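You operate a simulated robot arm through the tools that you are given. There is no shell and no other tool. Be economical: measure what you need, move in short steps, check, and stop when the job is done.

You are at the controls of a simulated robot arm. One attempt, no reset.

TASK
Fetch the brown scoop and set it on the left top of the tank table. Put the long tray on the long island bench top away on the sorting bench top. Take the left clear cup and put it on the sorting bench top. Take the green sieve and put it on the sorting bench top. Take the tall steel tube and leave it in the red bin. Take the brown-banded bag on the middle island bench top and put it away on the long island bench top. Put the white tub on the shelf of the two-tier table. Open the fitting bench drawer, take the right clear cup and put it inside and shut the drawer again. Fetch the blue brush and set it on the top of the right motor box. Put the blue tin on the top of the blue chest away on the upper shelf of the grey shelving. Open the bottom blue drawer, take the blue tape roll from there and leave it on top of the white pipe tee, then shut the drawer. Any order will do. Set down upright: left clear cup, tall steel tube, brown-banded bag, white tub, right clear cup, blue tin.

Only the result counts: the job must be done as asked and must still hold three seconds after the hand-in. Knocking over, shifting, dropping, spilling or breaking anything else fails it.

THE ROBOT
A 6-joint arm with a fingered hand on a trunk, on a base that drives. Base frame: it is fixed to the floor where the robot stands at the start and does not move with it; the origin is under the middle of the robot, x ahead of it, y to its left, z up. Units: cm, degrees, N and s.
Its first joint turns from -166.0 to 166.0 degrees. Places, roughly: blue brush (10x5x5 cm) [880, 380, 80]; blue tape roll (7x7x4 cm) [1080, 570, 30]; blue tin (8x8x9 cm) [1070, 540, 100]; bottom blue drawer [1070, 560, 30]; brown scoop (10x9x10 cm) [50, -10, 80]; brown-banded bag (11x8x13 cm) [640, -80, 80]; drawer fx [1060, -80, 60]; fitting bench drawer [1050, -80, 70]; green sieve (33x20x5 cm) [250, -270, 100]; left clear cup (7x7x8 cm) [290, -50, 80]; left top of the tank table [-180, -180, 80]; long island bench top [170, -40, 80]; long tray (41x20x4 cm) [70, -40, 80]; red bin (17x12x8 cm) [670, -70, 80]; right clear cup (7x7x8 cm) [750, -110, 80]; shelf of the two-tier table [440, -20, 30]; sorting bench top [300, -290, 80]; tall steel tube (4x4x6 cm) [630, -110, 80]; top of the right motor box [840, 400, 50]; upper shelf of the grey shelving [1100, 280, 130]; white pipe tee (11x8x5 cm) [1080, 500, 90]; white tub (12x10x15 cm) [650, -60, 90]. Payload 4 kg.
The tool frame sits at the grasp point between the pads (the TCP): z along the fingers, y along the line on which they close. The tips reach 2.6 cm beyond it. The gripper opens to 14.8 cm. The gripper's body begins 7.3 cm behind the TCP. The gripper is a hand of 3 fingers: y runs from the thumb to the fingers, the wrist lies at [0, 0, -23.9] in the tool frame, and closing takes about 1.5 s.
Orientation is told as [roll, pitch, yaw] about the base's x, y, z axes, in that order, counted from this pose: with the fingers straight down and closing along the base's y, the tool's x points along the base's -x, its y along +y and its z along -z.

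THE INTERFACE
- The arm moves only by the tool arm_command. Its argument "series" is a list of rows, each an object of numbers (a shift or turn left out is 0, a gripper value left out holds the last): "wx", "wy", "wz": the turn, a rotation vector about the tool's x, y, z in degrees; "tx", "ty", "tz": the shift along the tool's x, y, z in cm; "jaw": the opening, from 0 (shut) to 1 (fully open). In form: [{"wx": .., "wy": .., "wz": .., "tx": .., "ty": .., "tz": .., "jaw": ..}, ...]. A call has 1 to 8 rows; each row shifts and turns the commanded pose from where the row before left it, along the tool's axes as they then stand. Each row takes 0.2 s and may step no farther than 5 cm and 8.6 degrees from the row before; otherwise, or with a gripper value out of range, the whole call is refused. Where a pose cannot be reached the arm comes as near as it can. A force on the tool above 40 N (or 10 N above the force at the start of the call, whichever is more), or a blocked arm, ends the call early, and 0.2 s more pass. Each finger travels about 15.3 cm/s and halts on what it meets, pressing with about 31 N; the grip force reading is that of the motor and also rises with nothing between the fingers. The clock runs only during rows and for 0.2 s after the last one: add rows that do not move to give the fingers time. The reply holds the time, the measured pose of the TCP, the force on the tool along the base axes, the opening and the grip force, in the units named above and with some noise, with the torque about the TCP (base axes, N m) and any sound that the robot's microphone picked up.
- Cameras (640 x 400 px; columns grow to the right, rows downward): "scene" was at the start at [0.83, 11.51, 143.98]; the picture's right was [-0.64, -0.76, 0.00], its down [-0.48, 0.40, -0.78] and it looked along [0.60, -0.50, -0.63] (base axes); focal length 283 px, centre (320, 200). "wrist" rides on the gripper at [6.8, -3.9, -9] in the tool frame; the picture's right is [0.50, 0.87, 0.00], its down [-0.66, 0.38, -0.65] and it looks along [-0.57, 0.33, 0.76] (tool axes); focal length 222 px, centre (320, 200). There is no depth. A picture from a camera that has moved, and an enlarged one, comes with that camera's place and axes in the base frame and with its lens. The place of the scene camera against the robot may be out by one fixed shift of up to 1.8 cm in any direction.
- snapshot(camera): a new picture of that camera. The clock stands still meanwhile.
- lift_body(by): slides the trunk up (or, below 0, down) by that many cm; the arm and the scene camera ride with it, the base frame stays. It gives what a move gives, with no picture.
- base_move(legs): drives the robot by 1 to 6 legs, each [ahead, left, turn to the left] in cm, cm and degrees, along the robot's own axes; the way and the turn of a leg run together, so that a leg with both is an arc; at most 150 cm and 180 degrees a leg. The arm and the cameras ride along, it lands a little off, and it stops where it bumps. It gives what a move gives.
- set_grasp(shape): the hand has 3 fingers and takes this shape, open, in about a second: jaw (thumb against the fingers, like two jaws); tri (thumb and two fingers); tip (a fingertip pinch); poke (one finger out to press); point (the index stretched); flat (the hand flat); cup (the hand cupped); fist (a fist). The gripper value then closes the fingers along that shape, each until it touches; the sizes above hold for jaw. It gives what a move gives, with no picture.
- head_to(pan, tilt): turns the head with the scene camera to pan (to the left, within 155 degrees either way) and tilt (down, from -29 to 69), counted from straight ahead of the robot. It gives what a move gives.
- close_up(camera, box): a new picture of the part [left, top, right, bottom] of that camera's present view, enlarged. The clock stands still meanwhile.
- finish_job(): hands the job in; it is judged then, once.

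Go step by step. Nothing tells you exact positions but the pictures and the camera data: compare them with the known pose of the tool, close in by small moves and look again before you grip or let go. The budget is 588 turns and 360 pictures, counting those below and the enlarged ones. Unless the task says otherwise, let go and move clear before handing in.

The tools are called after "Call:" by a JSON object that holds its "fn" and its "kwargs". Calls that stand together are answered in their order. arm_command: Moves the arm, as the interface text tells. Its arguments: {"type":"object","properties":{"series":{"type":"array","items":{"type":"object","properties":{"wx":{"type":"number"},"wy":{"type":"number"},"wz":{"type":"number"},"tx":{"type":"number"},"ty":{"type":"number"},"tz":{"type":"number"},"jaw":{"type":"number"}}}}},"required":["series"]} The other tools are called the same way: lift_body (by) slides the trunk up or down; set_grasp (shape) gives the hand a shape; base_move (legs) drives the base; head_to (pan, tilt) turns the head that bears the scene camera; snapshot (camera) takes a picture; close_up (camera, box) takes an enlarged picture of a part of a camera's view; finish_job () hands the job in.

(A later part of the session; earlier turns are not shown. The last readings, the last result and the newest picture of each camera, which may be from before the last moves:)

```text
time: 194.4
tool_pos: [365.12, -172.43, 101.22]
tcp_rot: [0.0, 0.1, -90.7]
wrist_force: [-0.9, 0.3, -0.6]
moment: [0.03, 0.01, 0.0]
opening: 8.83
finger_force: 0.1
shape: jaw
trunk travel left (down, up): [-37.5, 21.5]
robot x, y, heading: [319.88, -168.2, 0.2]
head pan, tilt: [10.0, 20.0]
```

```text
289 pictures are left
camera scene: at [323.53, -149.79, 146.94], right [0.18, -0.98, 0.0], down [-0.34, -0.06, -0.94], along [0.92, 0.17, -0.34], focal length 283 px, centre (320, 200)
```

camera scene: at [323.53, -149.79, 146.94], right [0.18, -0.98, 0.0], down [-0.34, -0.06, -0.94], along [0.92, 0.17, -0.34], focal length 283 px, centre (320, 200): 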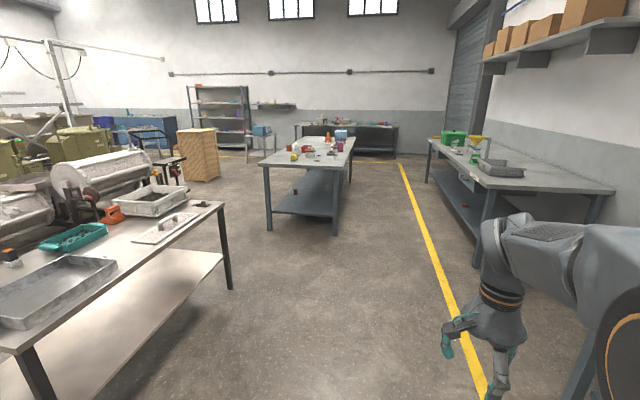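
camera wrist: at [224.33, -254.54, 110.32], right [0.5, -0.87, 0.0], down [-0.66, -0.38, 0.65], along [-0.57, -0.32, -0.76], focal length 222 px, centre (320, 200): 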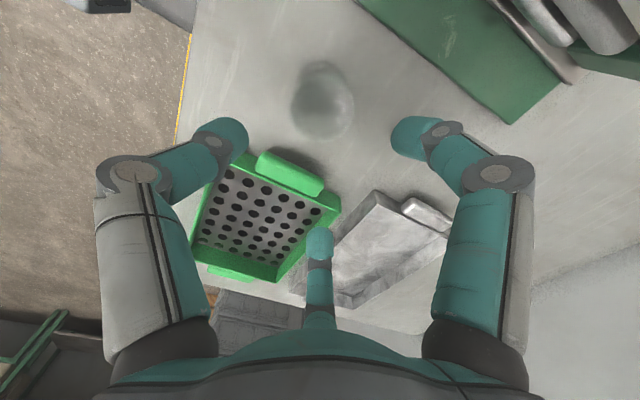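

Call:
{"fn": "base_move", "kwargs": {"legs": [[130, 0, 0], [110, 0, 0]]}}

Call:
{"fn": "head_to", "kwargs": {"pan": 30, "tilt": 30}}

Call:
{"fn": "snapshot", "kwargs": {"camera": "scene"}}

```text
time: 206.2
tool_pos: [605.59, -170.8, 101.29]
tcp_rot: [-0.1, 0.1, -90.3]
wrist_force: [-0.2, 0.3, 0.5]
moment: [-0.02, -0.02, 0.01]
opening: 8.82
finger_force: 0.2
shape: jaw
trunk travel left (down, up): [-37.5, 21.5]
robot x, y, heading: [560.75, -166.96, 0.5]
head pan, tilt: [10.0, 20.0]
```

```text
time: 207.0
tool_pos: [605.68, -170.79, 101.17]
tcp_rot: [-0.1, 0.1, -90.3]
wrist_force: [-0.7, 0.2, 0.2]
moment: [-0.02, 0.02, 0.03]
opening: 8.84
finger_force: 0.0
shape: jaw
trunk travel left (down, up): [-37.5, 21.5]
robot x, y, heading: [560.73, -167.14, 0.4]
head pan, tilt: [30.0, 30.0]
```

```text
288 pictures are left
camera scene: at [562.44, -145.49, 145.34], right [0.51, -0.86, 0.0], down [-0.43, -0.25, -0.87], along [0.75, 0.44, -0.5], focal length 283 px, centre (320, 200)
```

scene: 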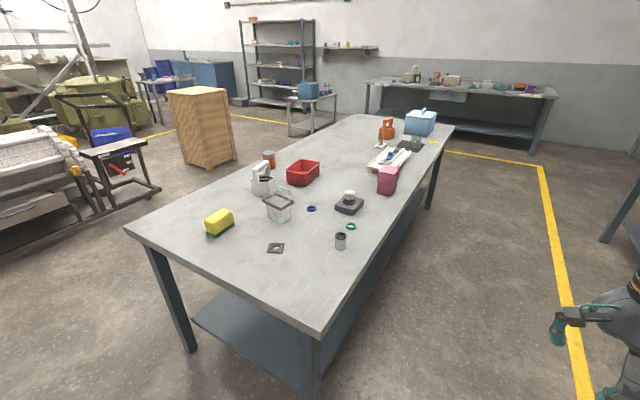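

Call:
{"fn": "close_up", "kwargs": {"camera": "scene", "box": [190, 140, 370, 260]}}

Call:
{"fn": "close_up", "kwargs": {"camera": "scene", "box": [330, 100, 480, 220]}}

```text
3.33 times, centred on (280, 200) of scene
camera zoom: at [562.44, -145.49, 145.34], right [0.51, -0.86, 0.0], down [-0.43, -0.25, -0.87], along [0.75, 0.44, -0.5], focal length 943 px, centre (453, 200)
```

zoom: 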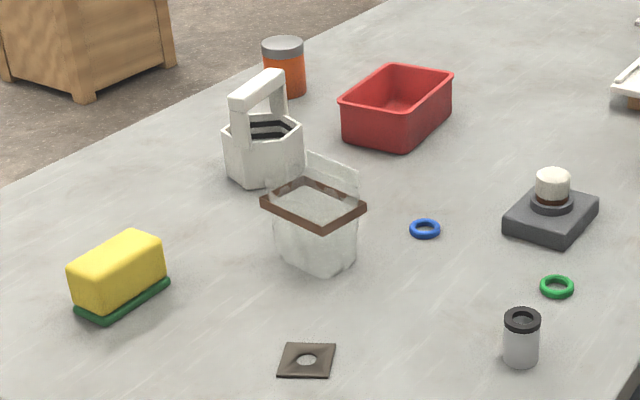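

```text
3.33 times, centred on (405, 160) of scene
camera zoom: at [562.44, -145.49, 145.34], right [0.51, -0.86, 0.0], down [-0.43, -0.25, -0.87], along [0.75, 0.44, -0.5], focal length 943 px, centre (37, 333)
```

zoom: 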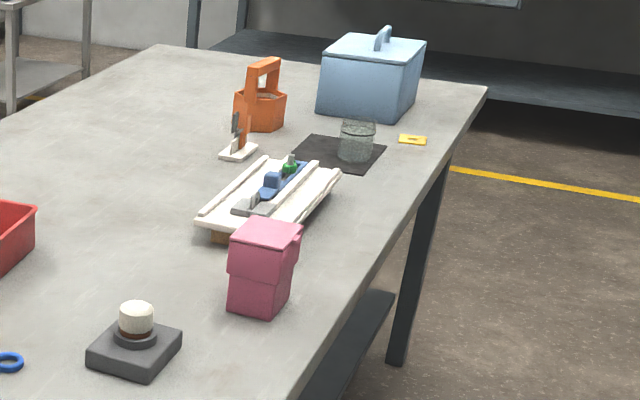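

Everything identified: steel tube (black ring) at ~(630,-110), banded bag, white tub with handle, red bin, and right cup on the dark mat further on. I go to the bench's right side for the tube.

Call:
{"fn": "base_move", "kwargs": {"legs": [[70, -10, 0], [0, 0, 90], [24, 0, 0]]}}

Call:
{"fn": "snapshot", "kwargs": {"camera": "wrist"}}

Call:
{"fn": "head_to", "kwargs": {"pan": 0, "tilt": 45}}

Call:
{"fn": "snapshot", "kwargs": {"camera": "scene"}}

```text
time: 216.1
tool_pos: [633.96, -107.0, 101.17]
tcp_rot: [-0.2, 0.1, -0.2]
wrist_force: [0.0, -1.5, 0.1]
moment: [-0.02, 0.02, 0.0]
opening: 8.85
finger_force: 0.0
shape: jaw
trunk travel left (down, up): [-37.5, 21.5]
robot x, y, heading: [630.47, -151.92, 90.7]
head pan, tilt: [30.0, 30.0]
```

```text
285 pictures are left
camera wrist: at [627.3, -110.86, 110.28], right [-0.5, 0.87, 0.0], down [0.66, 0.38, 0.65], along [0.57, 0.32, -0.76], focal length 222 px, centre (320, 200)
```

wrist: 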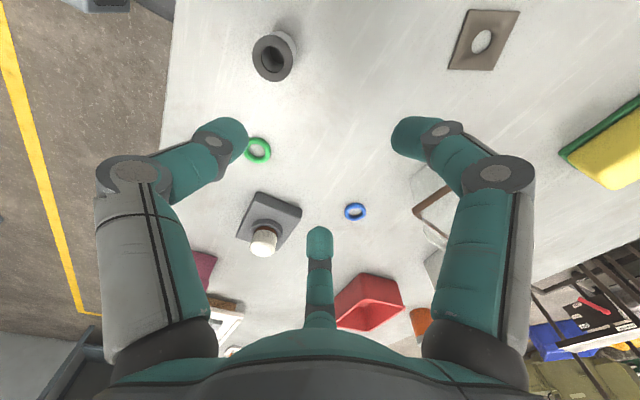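

```text
time: 217.0
tool_pos: [634.05, -107.0, 101.13]
tcp_rot: [-0.1, 0.1, -0.1]
wrist_force: [0.5, 0.1, -0.7]
moment: [0.01, -0.02, 0.01]
opening: 8.83
finger_force: 0.0
shape: jaw
trunk travel left (down, up): [-37.5, 21.5]
robot x, y, heading: [630.36, -151.97, 90.9]
head pan, tilt: [0.0, 45.0]
```

```text
284 pictures are left
camera scene: at [614.56, -149.12, 143.08], right [1.0, 0.01, 0.0], down [0.01, -0.71, -0.71], along [-0.01, 0.71, -0.71], focal length 283 px, centre (320, 200)
```

scene: 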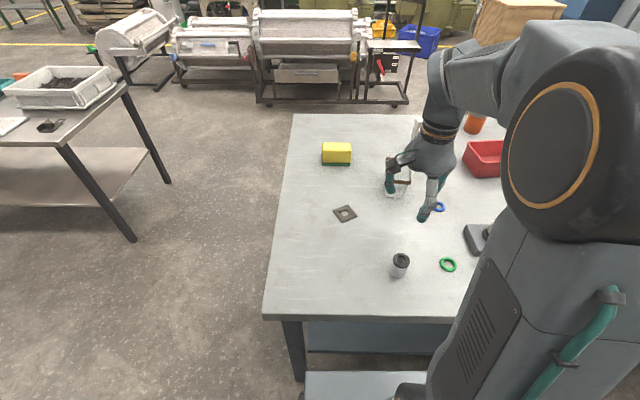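

Tube at about (632.7,-113.3). Position above and lower.

Call:
{"fn": "arm_command", "kwargs": {"series": [{"tx": 0.7, "ty": -3.3, "jaw": 0.5}, {"tx": 0.6, "ty": -3}, {"tz": 4}, {"tz": 4}, {}]}}

Call:
{"fn": "snapshot", "kwargs": {"camera": "wrist"}}

```text
time: 218.2
tool_pos: [632.69, -113.17, 93.32]
tcp_rot: [-0.1, 0.1, -0.2]
wrist_force: [-0.1, 0.7, 0.3]
moment: [0.01, 0.04, -0.01]
opening: 7.44
finger_force: 0.1
shape: jaw
trunk travel left (down, up): [-37.5, 21.5]
robot x, y, heading: [630.35, -152.01, 91.0]
head pan, tilt: [0.0, 45.0]
```

```text
283 pictures are left
camera wrist: at [625.98, -117.09, 102.32], right [-0.5, 0.87, 0.0], down [0.66, 0.38, 0.65], along [0.57, 0.32, -0.76], focal length 222 px, centre (320, 200)
```

wrist: 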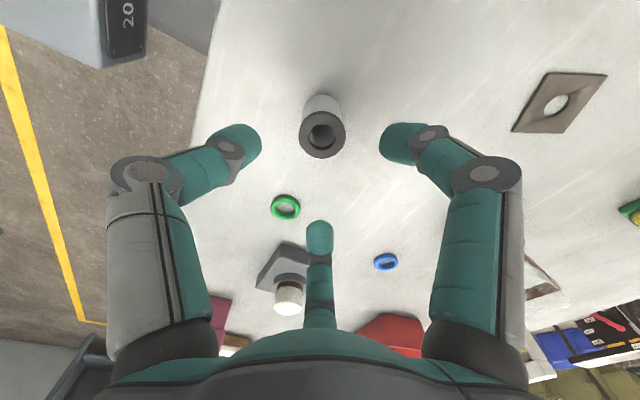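

Call:
{"fn": "arm_command", "kwargs": {"series": [{"tz": 4}, {"tz": 3}, {"tz": 2.5}, {"jaw": 0}, {}, {}, {}, {}]}}

Call:
{"fn": "arm_command", "kwargs": {"series": [{}, {"tz": -1}, {"tz": -4}, {"tz": -4}, {"tz": -4}, {"tz": -5}, {}]}}

Call:
{"fn": "snapshot", "kwargs": {"camera": "wrist"}}

```text
time: 220.0
tool_pos: [632.74, -113.21, 83.68]
tcp_rot: [-0.1, 0.1, -0.2]
wrist_force: [-0.1, -0.1, -0.1]
moment: [0.01, 0.0, 0.0]
opening: 3.09
finger_force: 31.4
shape: jaw
trunk travel left (down, up): [-37.5, 21.5]
robot x, y, heading: [630.54, -151.64, 90.6]
head pan, tilt: [0.0, 45.0]
```

```text
time: 221.6
tool_pos: [632.79, -113.24, 101.81]
tcp_rot: [0.1, 0.1, -0.2]
wrist_force: [0.1, -0.4, -1.2]
moment: [-0.03, 0.0, -0.04]
opening: 3.09
finger_force: 30.5
shape: jaw
trunk travel left (down, up): [-37.5, 21.5]
robot x, y, heading: [630.48, -151.79, 90.6]
head pan, tilt: [0.0, 45.0]
```

```text
282 pictures are left
camera wrist: at [626.13, -117.17, 110.84], right [-0.5, 0.87, 0.0], down [0.66, 0.38, 0.65], along [0.57, 0.32, -0.76], focal length 222 px, centre (320, 200)
```

wrist: 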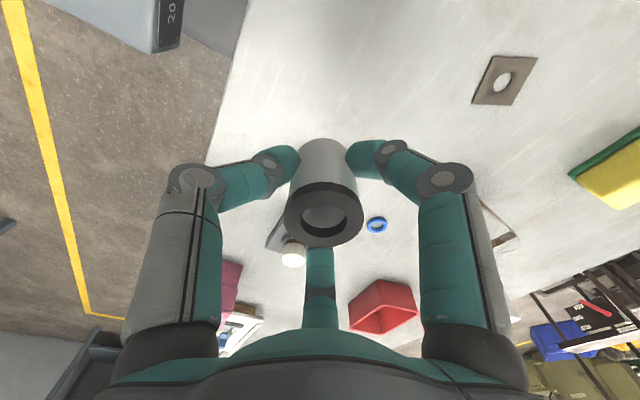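

Tube is held upright. I drive round the near end of the bench to its left side, where the red bin is in reach.

Call:
{"fn": "base_move", "kwargs": {"legs": [[-25, 0, 0], [0, 77, 0], [150, 0, 0], [60, 0, 0]]}}

Call:
{"fn": "head_to", "kwargs": {"pan": -60, "tilt": 30}}

Call:
{"fn": "snapshot", "kwargs": {"camera": "scene"}}

```text
time: 237.2
tool_pos: [553.11, 70.87, 101.75]
tcp_rot: [0.0, 0.2, -0.3]
wrist_force: [0.3, 0.3, -0.9]
moment: [-0.03, 0.0, 0.0]
opening: 3.06
finger_force: 31.6
shape: jaw
trunk travel left (down, up): [-37.5, 21.5]
robot x, y, heading: [550.57, 31.66, 90.8]
head pan, tilt: [0.0, 45.0]
```

```text
time: 238.5
tool_pos: [553.09, 70.65, 101.72]
tcp_rot: [-0.1, 0.1, -0.3]
wrist_force: [-0.9, -0.3, 0.3]
moment: [0.0, 0.01, -0.02]
opening: 3.1
finger_force: 30.9
shape: jaw
trunk travel left (down, up): [-37.5, 21.5]
robot x, y, heading: [550.66, 32.03, 90.7]
head pan, tilt: [-60.0, 30.0]
```

```text
281 pictures are left
camera scene: at [542.67, 31.45, 145.34], right [0.51, -0.86, 0.0], down [-0.43, -0.26, -0.87], along [0.74, 0.44, -0.5], focal length 283 px, centre (320, 200)
```

scene: 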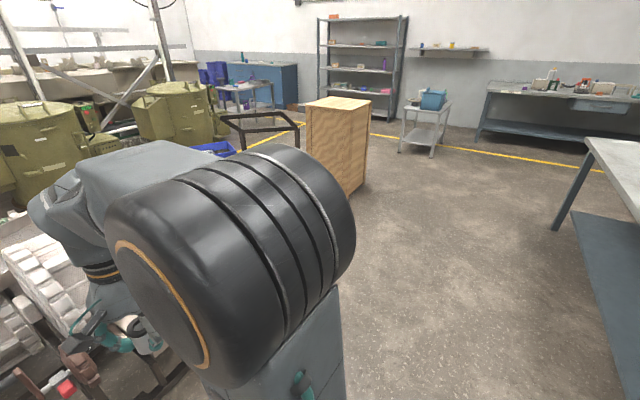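

Call:
{"fn": "base_move", "kwargs": {"legs": [[0, 0, -180], [0, 119, 0], [28, 0, 0]]}}

Call:
{"fn": "head_to", "kwargs": {"pan": 0, "tilt": 40}}

Call:
{"fn": "snapshot", "kwargs": {"camera": "scene"}}

Call:
{"fn": "snapshot", "kwargs": {"camera": "wrist"}}

```text
time: 253.4
tool_pos: [668.42, -32.23, 101.72]
tcp_rot: [-0.1, 0.1, -179.8]
wrist_force: [1.1, 0.2, -0.8]
moment: [0.02, 0.02, -0.02]
opening: 3.05
finger_force: 31.2
shape: jaw
trunk travel left (down, up): [-37.5, 21.5]
robot x, y, heading: [670.51, 6.7, -88.7]
head pan, tilt: [-60.0, 30.0]
```

```text
time: 254.8
tool_pos: [668.35, -32.19, 101.82]
tcp_rot: [-0.1, 0.1, -179.8]
wrist_force: [0.9, -0.1, -1.6]
moment: [0.0, 0.0, 0.0]
opening: 3.05
finger_force: 30.9
shape: jaw
trunk travel left (down, up): [-37.5, 21.5]
robot x, y, heading: [670.51, 6.46, -89.0]
head pan, tilt: [0.0, 40.0]
```

```text
280 pictures are left
camera scene: at [686.92, 5.21, 143.8], right [-1.0, -0.02, 0.0], down [-0.01, 0.64, -0.77], along [0.02, -0.77, -0.64], focal length 283 px, centre (320, 200)
```

scene: 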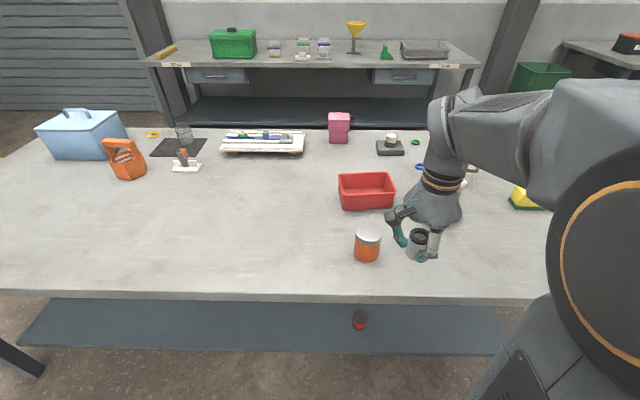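

```text
279 pictures are left
camera wrist: at [675.14, -28.38, 110.78], right [0.5, -0.86, 0.0], down [-0.65, -0.38, 0.65], along [-0.56, -0.33, -0.76], focal length 222 px, centre (320, 200)
```

wrist: 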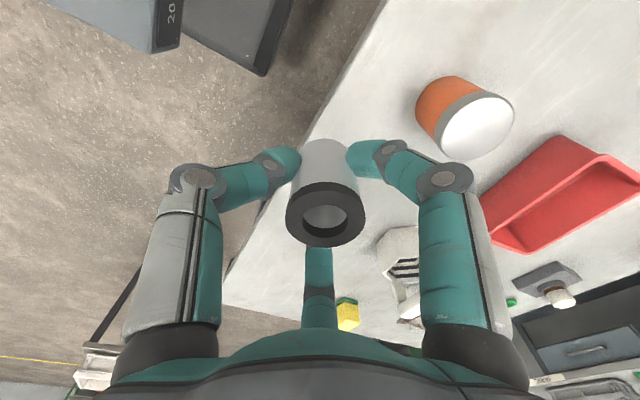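

Call:
{"fn": "base_move", "kwargs": {"legs": [[12.5, 4, 0]]}}

Call:
{"fn": "arm_command", "kwargs": {"series": [{"ty": 4, "tz": -2}, {"ty": 4}, {"ty": 4}, {"tx": 2}, {}]}}

Call:
{"fn": "snapshot", "kwargs": {"camera": "wrist"}}

Call:
{"fn": "snapshot", "kwargs": {"camera": "scene"}}

```text
time: 256.0
tool_pos: [672.62, -44.62, 101.65]
tcp_rot: [-0.1, 0.2, -179.7]
wrist_force: [0.2, -0.1, -0.8]
moment: [-0.04, 0.02, -0.01]
opening: 3.05
finger_force: 30.7
shape: jaw
trunk travel left (down, up): [-37.5, 21.5]
robot x, y, heading: [674.57, -6.02, -88.9]
head pan, tilt: [0.0, 40.0]
```

```text
time: 257.2
tool_pos: [674.82, -56.61, 103.66]
tcp_rot: [-0.1, 0.1, -179.6]
wrist_force: [0.8, 0.2, -0.8]
moment: [0.0, 0.01, -0.02]
opening: 3.04
finger_force: 31.0
shape: jaw
trunk travel left (down, up): [-37.5, 21.5]
robot x, y, heading: [675.19, -5.56, -88.9]
head pan, tilt: [0.0, 40.0]
```

```text
278 pictures are left
camera wrist: at [681.61, -52.7, 112.77], right [0.5, -0.86, 0.0], down [-0.65, -0.38, 0.65], along [-0.56, -0.33, -0.76], focal length 222 px, centre (320, 200)
```

wrist: 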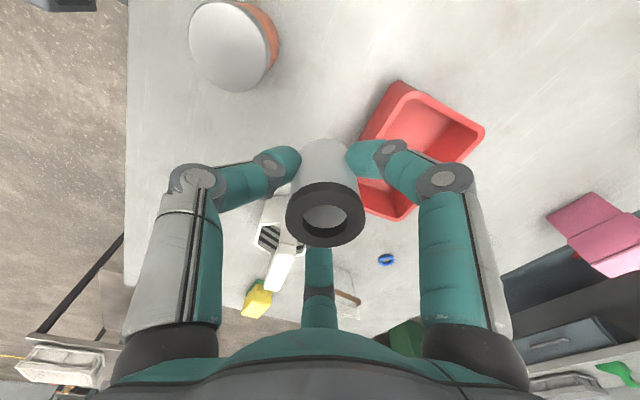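

```text
277 pictures are left
camera scene: at [691.23, -7.08, 143.8], right [-1.0, -0.02, 0.0], down [-0.01, 0.64, -0.77], along [0.02, -0.77, -0.64], focal length 283 px, centre (320, 200)
```

scene: 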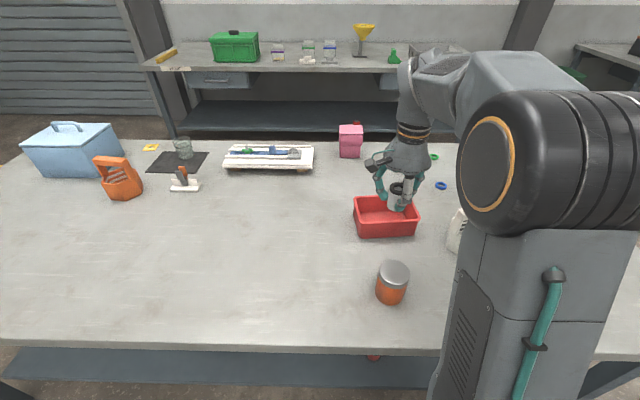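

Call:
{"fn": "base_move", "kwargs": {"legs": [[2.3, 0, 0]]}}

Call:
{"fn": "arm_command", "kwargs": {"series": [{"ty": 4, "tx": -1.2}, {"ty": 4}, {"ty": 1.8}, {}, {}]}}

Call:
{"fn": "snapshot", "kwargs": {"camera": "wrist"}}

Call:
{"fn": "snapshot", "kwargs": {"camera": "scene"}}

```text
time: 258.0
tool_pos: [674.91, -58.89, 103.73]
tcp_rot: [-0.1, 0.2, -179.7]
wrist_force: [-0.4, -0.7, 0.0]
moment: [0.01, -0.01, 0.0]
opening: 3.06
finger_force: 31.5
shape: jaw
trunk travel left (down, up): [-37.5, 21.5]
robot x, y, heading: [674.85, -8.25, -88.7]
head pan, tilt: [0.0, 40.0]
```

```text
time: 259.2
tool_pos: [673.72, -68.67, 103.78]
tcp_rot: [-0.1, 0.1, -179.7]
wrist_force: [-0.7, 0.0, -1.2]
moment: [-0.01, -0.02, 0.0]
opening: 3.07
finger_force: 31.2
shape: jaw
trunk travel left (down, up): [-37.5, 21.5]
robot x, y, heading: [675.19, -8.16, -88.9]
head pan, tilt: [0.0, 40.0]
```

```text
276 pictures are left
camera wrist: at [680.48, -64.79, 112.76], right [0.5, -0.86, 0.0], down [-0.65, -0.38, 0.65], along [-0.56, -0.33, -0.76], focal length 222 px, centre (320, 200)
```

wrist: 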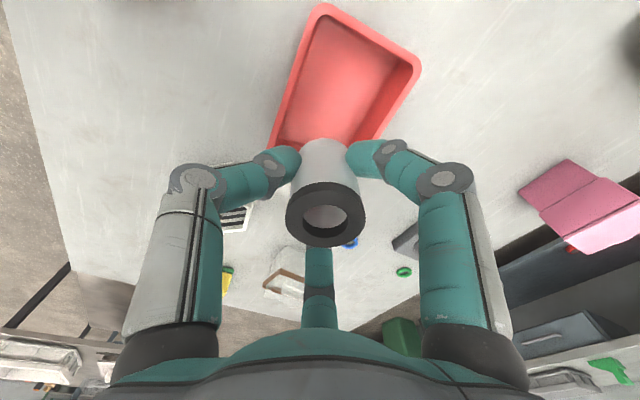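

```text
275 pictures are left
camera scene: at [691.26, -9.4, 143.8], right [-1.0, -0.02, 0.0], down [-0.01, 0.64, -0.77], along [0.02, -0.77, -0.64], focal length 283 px, centre (320, 200)
```

scene: 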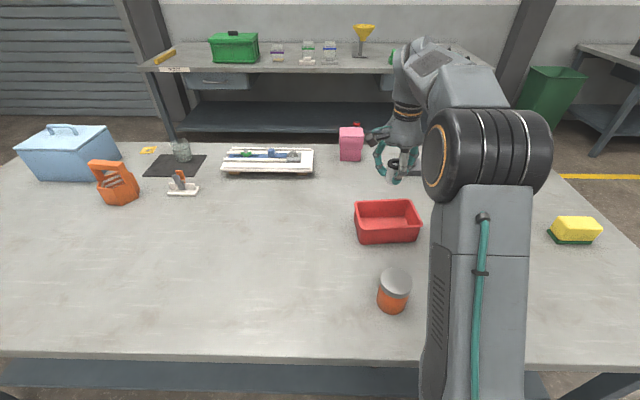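

The finger joints bulge out ~2 cm above the TCP, so in the bin I need a higher grip on the tube. I'll set it down on free bench at about (700,-55) and regrip near its top.

Call:
{"fn": "arm_command", "kwargs": {"series": [{"tx": 4.5}, {"tx": 4.5}, {"tx": 4.5, "ty": -2}, {"tx": 4.5, "ty": -2}, {"tx": 4.5, "ty": -2}, {"tx": 3.5, "ty": -3}, {"ty": -4.5}, {}]}}

Call:
{"fn": "arm_command", "kwargs": {"series": [{"tz": 5}, {"tz": 5}, {"tz": 5}, {"tz": 3}, {}]}}

Call:
{"fn": "snapshot", "kwargs": {"camera": "wrist"}}

```text
time: 261.0
tool_pos: [699.64, -54.92, 103.88]
tcp_rot: [-0.1, 0.1, -179.7]
wrist_force: [-0.6, 0.1, 0.1]
moment: [0.01, 0.0, 0.01]
opening: 3.06
finger_force: 30.9
shape: jaw
trunk travel left (down, up): [-37.5, 21.5]
robot x, y, heading: [674.51, -8.19, -88.8]
head pan, tilt: [0.0, 40.0]
```

```text
time: 262.2
tool_pos: [699.74, -55.04, 85.83]
tcp_rot: [0.0, 0.1, -179.7]
wrist_force: [-0.6, -0.1, -1.4]
moment: [0.01, 0.0, 0.0]
opening: 3.05
finger_force: 30.9
shape: jaw
trunk travel left (down, up): [-37.5, 21.5]
robot x, y, heading: [674.55, -7.98, -88.9]
head pan, tilt: [0.0, 40.0]
```

```text
274 pictures are left
camera wrist: at [706.44, -51.13, 94.87], right [0.5, -0.86, 0.0], down [-0.65, -0.38, 0.65], along [-0.56, -0.33, -0.76], focal length 222 px, centre (320, 200)
```

wrist: 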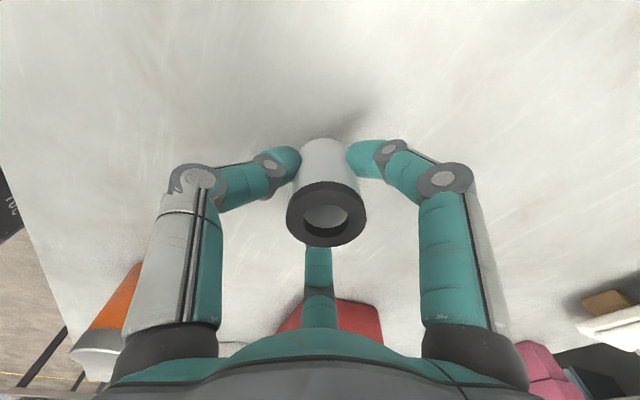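

Call:
{"fn": "arm_command", "kwargs": {"series": [{"tz": 1}, {"tz": 0.5}, {"tz": 0.3}, {"tz": 0.3}, {}]}}

```text
time: 263.4
tool_pos: [699.7, -55.08, 83.52]
tcp_rot: [-0.1, 0.1, -179.6]
wrist_force: [0.0, -0.1, 0.2]
moment: [0.01, -0.02, -0.02]
opening: 3.03
finger_force: 31.1
shape: jaw
trunk travel left (down, up): [-37.5, 21.5]
robot x, y, heading: [674.59, -8.22, -88.8]
head pan, tilt: [0.0, 40.0]
```

Call:
{"fn": "arm_command", "kwargs": {"series": [{"tz": 0.15}, {"jaw": 0.3}, {"jaw": 0.38}, {}, {"tz": -1.3}, {"tz": -1.2}, {}]}}

Call:
{"fn": "snapshot", "kwargs": {"camera": "wrist"}}

```text
time: 265.0
tool_pos: [699.66, -55.09, 85.91]
tcp_rot: [-0.1, 0.1, -179.7]
wrist_force: [1.1, -0.1, 0.4]
moment: [0.01, -0.02, -0.01]
opening: 5.59
finger_force: 0.0
shape: jaw
trunk travel left (down, up): [-37.5, 21.5]
robot x, y, heading: [674.7, -8.04, -88.6]
head pan, tilt: [0.0, 40.0]
```

```text
273 pictures are left
camera wrist: at [706.44, -51.19, 95.13], right [0.5, -0.86, 0.0], down [-0.65, -0.38, 0.65], along [-0.56, -0.33, -0.76], focal length 222 px, centre (320, 200)
```

wrist: 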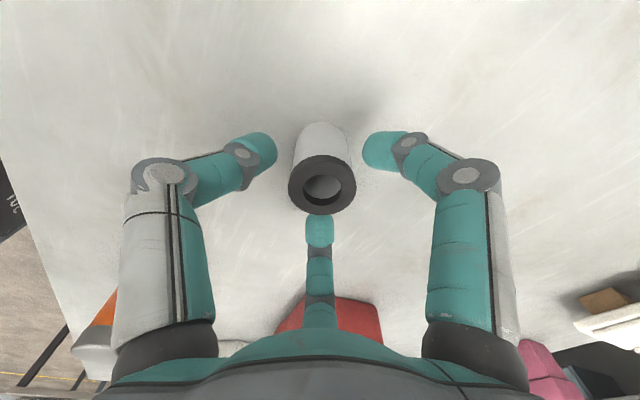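

Call:
{"fn": "arm_command", "kwargs": {"series": [{"jaw": 0}, {}, {}, {}, {}, {"tz": -1}, {"tz": -2}, {}]}}

Call:
{"fn": "arm_command", "kwargs": {"series": [{"tz": -4}, {"tz": -4}, {"tz": -4}, {"tz": -4}, {}]}}

Call:
{"fn": "snapshot", "kwargs": {"camera": "wrist"}}

```text
time: 266.8
tool_pos: [699.68, -55.08, 89.15]
tcp_rot: [-0.1, 0.1, -179.7]
wrist_force: [-0.7, -0.9, -0.5]
moment: [-0.02, 0.01, -0.01]
opening: 3.1
finger_force: 30.8
shape: jaw
trunk travel left (down, up): [-37.5, 21.5]
robot x, y, heading: [674.74, -8.15, -88.9]
head pan, tilt: [0.0, 40.0]
```

```text
time: 268.0
tool_pos: [699.61, -55.03, 105.13]
tcp_rot: [-0.1, 0.1, -179.8]
wrist_force: [0.7, 0.1, 0.5]
moment: [0.0, -0.02, 0.0]
opening: 3.11
finger_force: 31.2
shape: jaw
trunk travel left (down, up): [-37.5, 21.5]
robot x, y, heading: [674.67, -8.51, -88.9]
head pan, tilt: [0.0, 40.0]
```

```text
272 pictures are left
camera wrist: at [706.37, -51.18, 114.11], right [0.5, -0.86, 0.0], down [-0.65, -0.38, 0.65], along [-0.56, -0.33, -0.76], focal length 222 px, centre (320, 200)
```

wrist: 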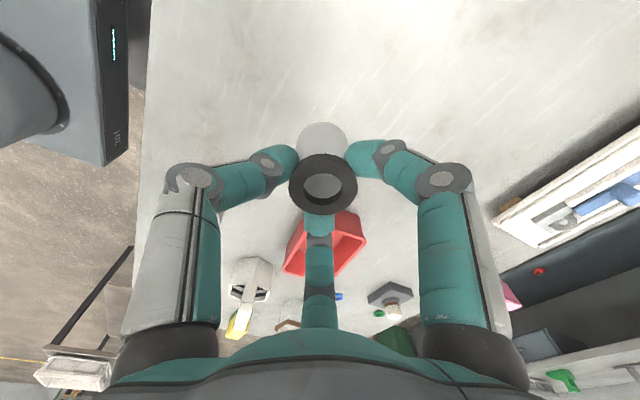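

Call:
{"fn": "arm_command", "kwargs": {"series": [{"tx": -4, "ty": 2}, {"tx": -4, "ty": 2}, {"tx": -4, "ty": 2}, {"tx": -4, "ty": 2}, {"tx": -4, "ty": 2}, {"tx": -4, "ty": 2}, {"tx": -1.8, "ty": 3.1}, {}]}}

Call:
{"fn": "arm_command", "kwargs": {"series": [{"tz": 4}, {"tz": 3}, {}]}}

Call:
{"fn": "snapshot", "kwargs": {"camera": "wrist"}}

Call:
{"fn": "close_up", "kwargs": {"camera": "scene", "box": [320, 120, 480, 260]}}

```text
time: 269.8
tool_pos: [673.86, -70.26, 104.97]
tcp_rot: [-0.1, 0.0, -179.8]
wrist_force: [0.0, 0.4, -1.0]
moment: [0.02, 0.03, 0.01]
opening: 3.07
finger_force: 30.7
shape: jaw
trunk travel left (down, up): [-37.5, 21.5]
robot x, y, heading: [674.83, -8.03, -88.7]
head pan, tilt: [0.0, 40.0]
```

```text
time: 270.6
tool_pos: [673.99, -70.21, 97.73]
tcp_rot: [0.0, 0.1, -179.7]
wrist_force: [0.3, 0.5, -1.1]
moment: [0.01, 0.01, -0.02]
opening: 3.09
finger_force: 30.4
shape: jaw
trunk travel left (down, up): [-37.5, 21.5]
robot x, y, heading: [674.84, -8.53, -88.9]
head pan, tilt: [0.0, 40.0]
```

```text
271 pictures are left
camera wrist: at [680.72, -66.33, 106.94], right [0.5, -0.86, 0.0], down [-0.65, -0.38, 0.65], along [-0.56, -0.33, -0.76], focal length 222 px, centre (320, 200)
```

wrist: 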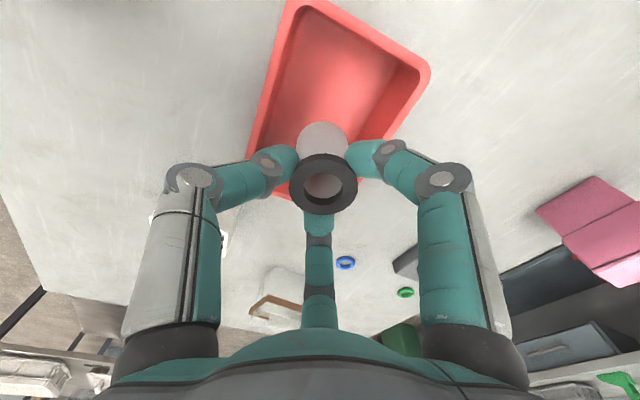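

```text
2.86 times, centred on (400, 190) of scene
camera zoom: at [691.27, -9.43, 143.8], right [-1.0, -0.02, 0.0], down [-0.01, 0.64, -0.77], along [0.02, -0.77, -0.64], focal length 809 px, centre (91, 229)
```

zoom: 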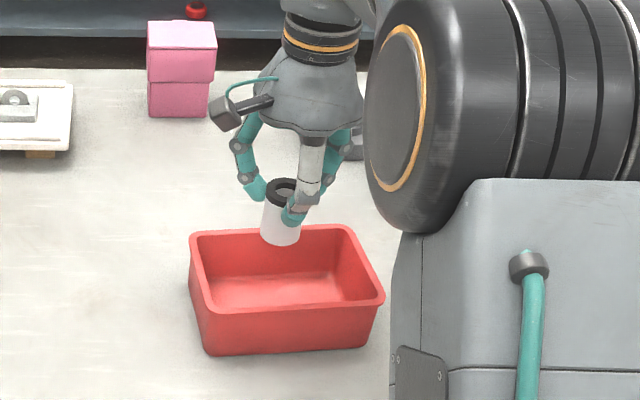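

Call:
{"fn": "arm_command", "kwargs": {"series": [{"ty": 0.4, "tx": -0.5}, {"tz": 3}, {"tz": 3}, {"tz": 2.5}, {}]}}

Call:
{"fn": "snapshot", "kwargs": {"camera": "wrist"}}

Call:
{"fn": "close_up", "kwargs": {"camera": "scene", "box": [320, 120, 480, 260]}}

```text
time: 271.8
tool_pos: [673.48, -70.52, 89.27]
tcp_rot: [0.0, 0.0, -179.7]
wrist_force: [-1.3, 0.0, 0.0]
moment: [0.02, -0.02, 0.0]
opening: 3.1
finger_force: 30.8
shape: jaw
trunk travel left (down, up): [-37.5, 21.5]
robot x, y, heading: [674.97, -8.21, -88.9]
head pan, tilt: [0.0, 40.0]
```

```text
269 pictures are left
camera wrist: at [680.28, -66.75, 98.39], right [0.5, -0.86, 0.0], down [-0.65, -0.38, 0.65], along [-0.56, -0.33, -0.76], focal length 222 px, centre (320, 200)
```

wrist: 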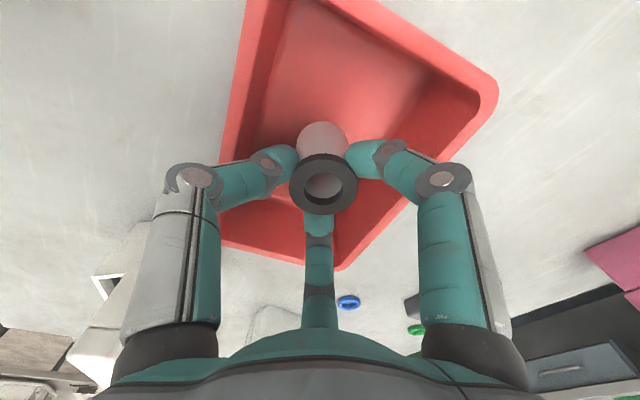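

```text
2.86 times, centred on (400, 190) of scene
camera zoom: at [691.26, -9.43, 143.8], right [-1.0, -0.02, 0.0], down [-0.01, 0.64, -0.77], along [0.02, -0.77, -0.64], focal length 809 px, centre (91, 229)
```

zoom: 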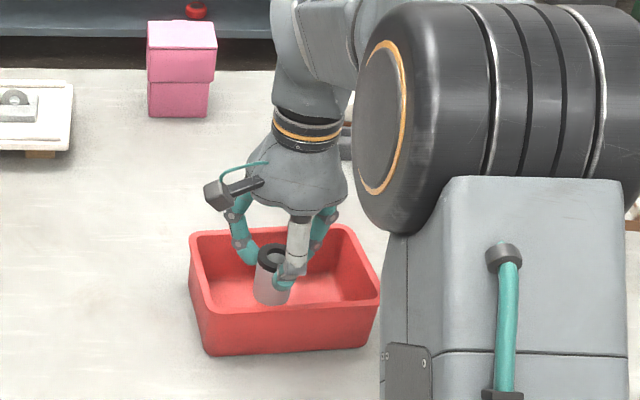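

Call:
{"fn": "arm_command", "kwargs": {"series": [{"tz": 0.8}, {"tz": 0.6}, {"tz": 0.4}, {"tz": 0.3}, {"tz": 0.3}, {}]}}

Call:
{"fn": "close_up", "kwargs": {"camera": "scene", "box": [340, 140, 460, 250]}}

```text
time: 273.2
tool_pos: [673.4, -70.78, 86.94]
tcp_rot: [-0.1, 0.2, -179.8]
wrist_force: [-0.4, 1.0, 0.3]
moment: [-0.01, 0.01, -0.01]
opening: 3.08
finger_force: 31.4
shape: jaw
trunk travel left (down, up): [-37.5, 21.5]
robot x, y, heading: [674.78, -8.01, -88.8]
head pan, tilt: [0.0, 40.0]
```

```text
3.64 times, centred on (400, 195) of scene
camera zoom: at [691.27, -9.42, 143.8], right [-1.0, -0.02, 0.0], down [-0.01, 0.64, -0.77], along [0.02, -0.77, -0.64], focal length 1029 px, centre (29, 218)
```

zoom: 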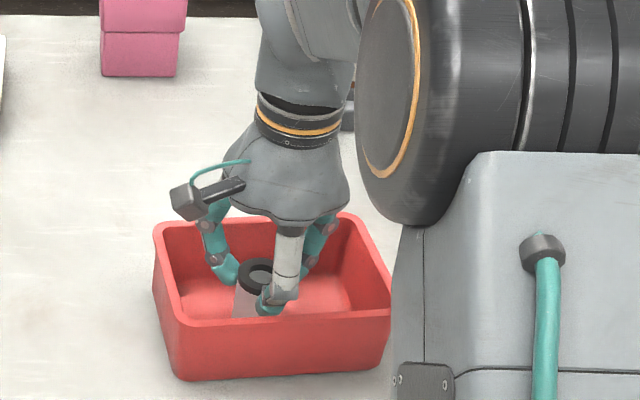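

Call:
{"fn": "arm_command", "kwargs": {"series": [{"tz": 0.3}, {"tz": 0.2}, {}]}}

```text
time: 274.0
tool_pos: [673.4, -70.72, 86.46]
tcp_rot: [-0.1, 0.2, -179.7]
wrist_force: [0.3, -1.2, -0.9]
moment: [-0.02, 0.0, -0.02]
opening: 3.09
finger_force: 30.8
shape: jaw
trunk travel left (down, up): [-37.5, 21.5]
robot x, y, heading: [674.45, -8.02, -88.8]
head pan, tilt: [0.0, 40.0]
```

Call:
{"fn": "arm_command", "kwargs": {"series": [{"tz": 0.2}, {"tz": 0.2}, {"tz": 0.1}, {}]}}

```text
time: 275.0
tool_pos: [673.41, -70.73, 86.25]
tcp_rot: [0.1, 0.1, -179.7]
wrist_force: [-0.4, 0.6, 21.6]
moment: [0.05, -0.07, 0.01]
opening: 3.17
finger_force: 30.7
shape: jaw
trunk travel left (down, up): [-37.5, 21.5]
robot x, y, heading: [674.53, -8.26, -89.1]
head pan, tilt: [0.0, 40.0]
```

Call:
{"fn": "arm_command", "kwargs": {"series": [{"tz": -0.3}, {"jaw": 0.27}, {"jaw": 0.31}, {}, {"tz": -2}, {"tz": -3}, {"tz": -4}, {"tz": -5}]}}

Call:
{"fn": "snapshot", "kwargs": {"camera": "wrist"}}

Call:
{"fn": "snapshot", "kwargs": {"camera": "scene"}}

```text
time: 276.8
tool_pos: [673.44, -70.76, 100.39]
tcp_rot: [-0.2, 0.2, -179.8]
wrist_force: [-0.1, 0.2, 0.0]
moment: [0.0, -0.01, 0.0]
opening: 4.58
finger_force: 0.1
shape: jaw
trunk travel left (down, up): [-37.5, 21.5]
robot x, y, heading: [674.45, -7.74, -88.8]
head pan, tilt: [0.0, 40.0]
```

```text
266 pictures are left
camera wrist: at [680.18, -66.84, 109.44], right [0.5, -0.86, 0.0], down [-0.65, -0.38, 0.65], along [-0.56, -0.33, -0.76], focal length 222 px, centre (320, 200)
```

wrist: 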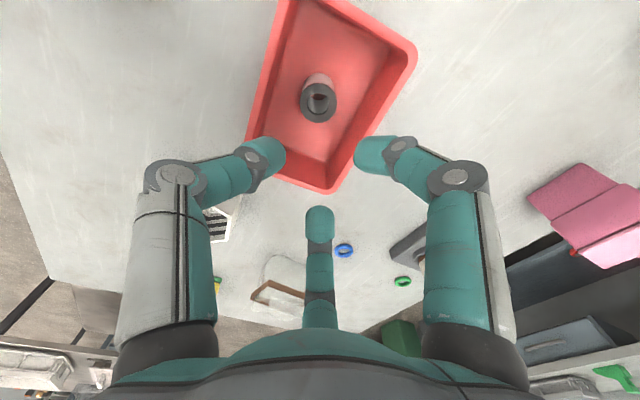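

```text
265 pictures are left
camera scene: at [691.26, -9.42, 143.8], right [-1.0, -0.02, 0.0], down [-0.01, 0.64, -0.77], along [0.02, -0.77, -0.64], focal length 283 px, centre (320, 200)
```

scene: 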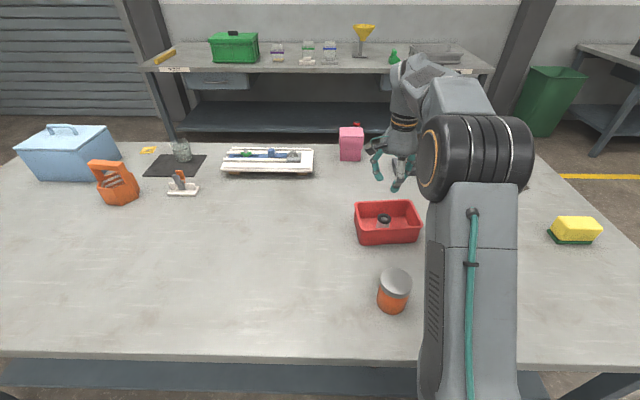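

Tube stands in the bin. Next the white tub: I move hand aside/up, shift along the bench and look at its handle.

Call:
{"fn": "arm_command", "kwargs": {"series": [{"tz": -5}, {"tz": -3, "ty": -4}, {"ty": -5}, {"ty": -5}, {"ty": -5}, {}]}}

Call:
{"fn": "base_move", "kwargs": {"legs": [[0, -20, 0]]}}

Call:
{"fn": "snapshot", "kwargs": {"camera": "wrist"}}

Call:
{"fn": "snapshot", "kwargs": {"camera": "scene"}}

```text
time: 278.2
tool_pos: [673.33, -51.71, 108.43]
tcp_rot: [-0.1, 0.2, -179.8]
wrist_force: [0.0, 0.1, 0.5]
moment: [0.02, -0.02, 0.0]
opening: 4.55
finger_force: 0.1
shape: jaw
trunk travel left (down, up): [-37.5, 21.5]
robot x, y, heading: [674.77, -8.41, -89.0]
head pan, tilt: [0.0, 40.0]
```

```text
time: 279.8
tool_pos: [653.43, -52.19, 108.5]
tcp_rot: [-0.1, 0.1, -179.8]
wrist_force: [0.2, 0.4, -0.2]
moment: [0.03, 0.03, -0.02]
opening: 4.54
finger_force: 0.1
shape: jaw
trunk travel left (down, up): [-37.5, 21.5]
robot x, y, heading: [655.03, -8.5, -88.5]
head pan, tilt: [0.0, 40.0]
```

```text
264 pictures are left
camera wrist: at [660.24, -48.28, 117.58], right [0.5, -0.86, 0.0], down [-0.65, -0.38, 0.65], along [-0.56, -0.33, -0.76], focal length 222 px, centre (320, 200)
```

wrist: 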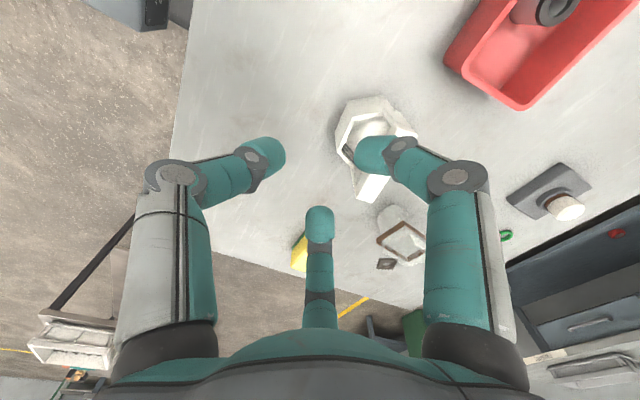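

```text
263 pictures are left
camera scene: at [671.43, -9.84, 143.8], right [-1.0, -0.02, 0.0], down [-0.01, 0.64, -0.77], along [0.02, -0.77, -0.64], focal length 283 px, centre (320, 200)
```

scene: 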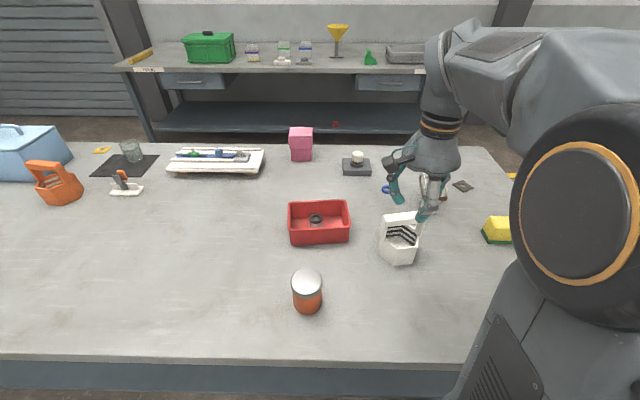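

Call:
{"fn": "close_up", "kwargs": {"camera": "scene", "box": [350, 170, 470, 280]}}

Call:
{"fn": "close_up", "kwargs": {"camera": "wrist", "box": [310, 80, 450, 210]}}

```text
3.64 times, centred on (410, 225) of scene
camera zoom: at [671.43, -9.84, 143.8], right [-1.0, -0.02, 0.0], down [-0.01, 0.64, -0.77], along [0.02, -0.77, -0.64], focal length 1029 px, centre (-7, 109)
```

zoom: 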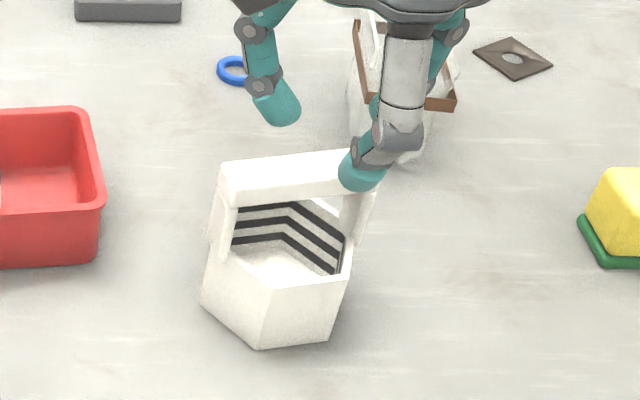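

```text
3.08 times, centred on (380, 145) of wrist
camera zoom: at [660.24, -48.28, 117.58], right [0.5, -0.86, 0.0], down [-0.65, -0.38, 0.65], along [-0.56, -0.33, -0.76], focal length 684 px, centre (135, 369)
```

zoom: 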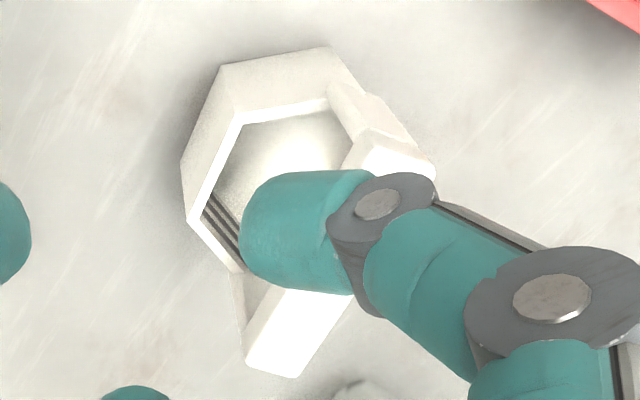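

Handle bar centre ≈ (651.5,-62.3), turned about 10° from x, top z≈94. I align above it.

Call:
{"fn": "arm_command", "kwargs": {"series": [{"ty": 4, "tx": -1, "tz": 2}, {"ty": 4, "tx": -0.9, "tz": 2}, {"ty": 2, "wz": -8.2, "tz": 3}, {}]}}

Call:
{"fn": "snapshot", "kwargs": {"camera": "wrist"}}

Call:
{"fn": "close_up", "kwargs": {"camera": "scene", "box": [350, 170, 470, 280]}}

```text
time: 280.8
tool_pos: [651.6, -62.17, 101.53]
tcp_rot: [-0.1, 0.0, -171.5]
wrist_force: [0.3, 0.0, 0.1]
moment: [-0.01, -0.01, -0.01]
opening: 4.6
finger_force: 0.1
shape: jaw
trunk travel left (down, up): [-37.5, 21.5]
robot x, y, heading: [654.8, -8.5, -88.7]
head pan, tilt: [0.0, 40.0]
```

```text
260 pictures are left
camera wrist: at [657.75, -57.33, 110.52], right [0.62, -0.78, 0.0], down [-0.59, -0.47, 0.65], along [-0.51, -0.41, -0.76], focal length 222 px, centre (320, 200)
```

wrist: 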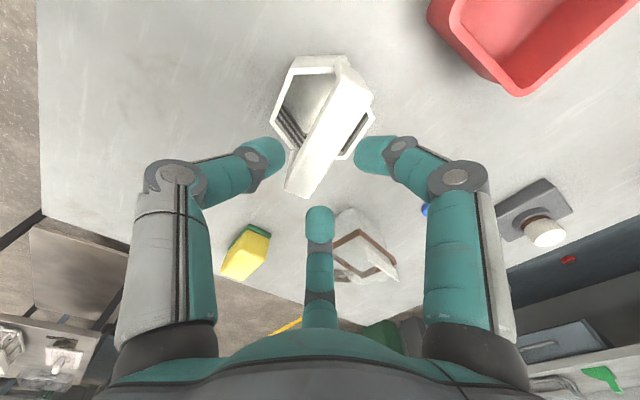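

```text
3.64 times, centred on (410, 225) of scene
camera zoom: at [671.42, -9.86, 143.8], right [-1.0, -0.02, 0.0], down [-0.01, 0.64, -0.77], along [0.02, -0.77, -0.64], focal length 1029 px, centre (-7, 109)
```

zoom: 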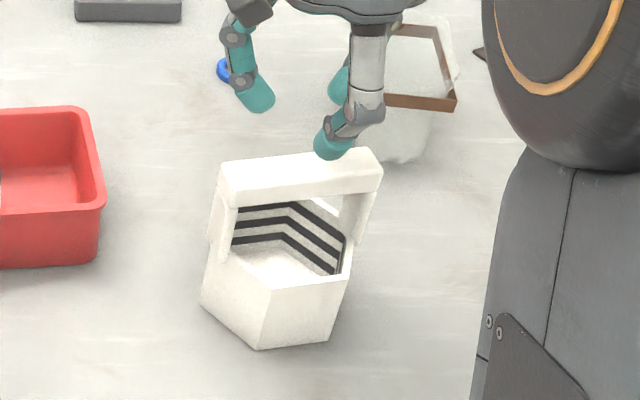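

Call:
{"fn": "arm_command", "kwargs": {"series": [{"wz": -5, "jaw": 0.4}, {"tz": 3}, {"tz": 3}, {"tz": 2.5}, {}]}}

Call:
{"fn": "snapshot", "kwargs": {"camera": "wrist"}}

```text
time: 281.7
tool_pos: [651.62, -62.47, 96.45]
tcp_rot: [1.3, -0.3, -166.6]
wrist_force: [0.6, 1.1, 25.1]
moment: [-0.33, -0.21, 0.01]
opening: 6.0
finger_force: 0.1
shape: jaw
trunk travel left (down, up): [-37.5, 21.5]
robot x, y, heading: [654.96, -8.44, -88.7]
head pan, tilt: [0.0, 40.0]
stopped in row 4: the force on the tool passed its limit (the readings are from after the stop); the commanded pose is now the measured one
```

```text
258 pictures are left
camera wrist: at [657.33, -56.94, 105.42], right [0.69, -0.73, 0.02], down [-0.55, -0.51, 0.66], along [-0.47, -0.47, -0.75], focal length 222 px, centre (320, 200)
```

wrist: 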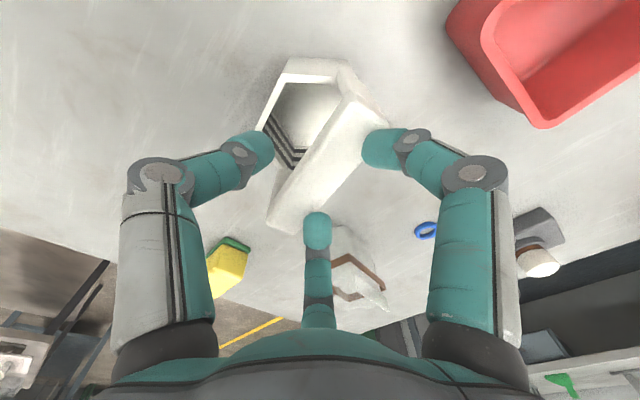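

A finger tip met the bar edge: the bar is ~3 cm wide so I need more opening. Rise, open, level, retry.

Call:
{"fn": "arm_command", "kwargs": {"series": [{"tz": -2, "jaw": 0.65}, {"wx": -1.3}, {}, {}]}}

Call:
{"fn": "arm_command", "kwargs": {"series": [{"tz": 2}, {"tz": 1.5}, {"tz": 1.5}, {"tz": 0.8}, {}]}}

Call:
{"fn": "snapshot", "kwargs": {"camera": "wrist"}}

Call:
{"fn": "close_up", "kwargs": {"camera": "scene", "box": [350, 170, 470, 280]}}

```text
time: 282.7
tool_pos: [651.46, -62.54, 98.14]
tcp_rot: [2.0, -0.3, -166.5]
wrist_force: [-0.1, -0.2, -0.3]
moment: [0.01, -0.01, -0.02]
opening: 9.56
finger_force: 0.0
shape: jaw
trunk travel left (down, up): [-37.5, 21.5]
robot x, y, heading: [654.79, -8.03, -88.9]
head pan, tilt: [0.0, 40.0]
```

```text
time: 283.9
tool_pos: [651.62, -62.75, 92.21]
tcp_rot: [2.1, -0.2, -166.5]
wrist_force: [0.1, 0.6, -0.4]
moment: [0.01, -0.03, -0.01]
opening: 9.57
finger_force: 0.1
shape: jaw
trunk travel left (down, up): [-37.5, 21.5]
robot x, y, heading: [655.01, -8.64, -89.0]
head pan, tilt: [0.0, 40.0]
```

```text
257 pictures are left
camera wrist: at [657.3, -57.01, 101.21], right [0.69, -0.73, 0.03], down [-0.55, -0.5, 0.67], along [-0.47, -0.48, -0.74], focal length 222 px, centre (320, 200)
```

wrist: 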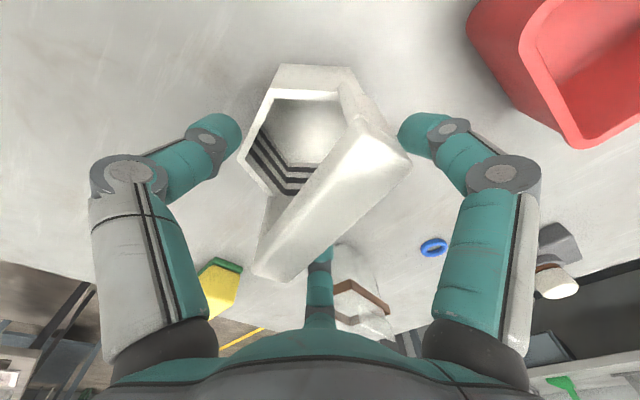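

```text
3.64 times, centred on (410, 225) of scene
camera zoom: at [671.42, -9.86, 143.8], right [-1.0, -0.02, 0.0], down [-0.01, 0.64, -0.77], along [0.02, -0.77, -0.64], focal length 1029 px, centre (-7, 109)
```

zoom: 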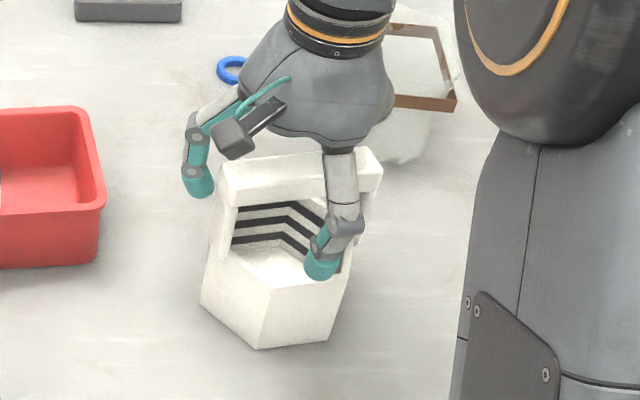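

Call:
{"fn": "arm_command", "kwargs": {"series": [{"wx": 2}, {"jaw": 0.4}, {"jaw": 0}, {}, {}, {}, {}, {}]}}

Call:
{"fn": "snapshot", "kwargs": {"camera": "wrist"}}

```text
time: 285.7
tool_pos: [651.6, -62.53, 92.25]
tcp_rot: [0.2, -0.2, -166.5]
wrist_force: [0.2, -0.2, -0.9]
moment: [-0.06, 0.02, -0.01]
opening: 1.69
finger_force: 30.7
shape: jaw
trunk travel left (down, up): [-37.5, 21.5]
robot x, y, heading: [655.09, -8.56, -88.7]
head pan, tilt: [0.0, 40.0]
```

```text
255 pictures are left
camera wrist: at [657.39, -57.3, 101.35], right [0.69, -0.73, 0.0], down [-0.55, -0.52, 0.66], along [-0.48, -0.45, -0.75], focal length 222 px, centre (320, 200)
```

wrist: 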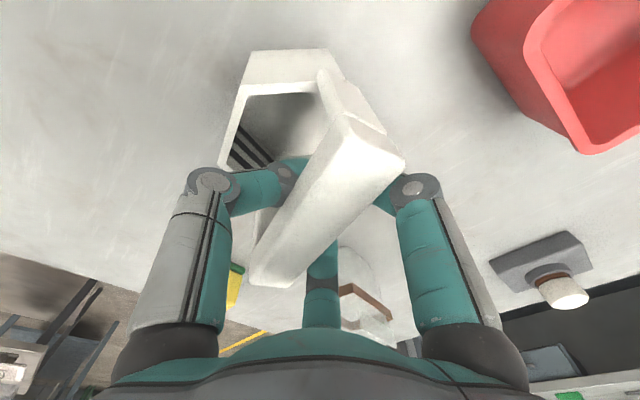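

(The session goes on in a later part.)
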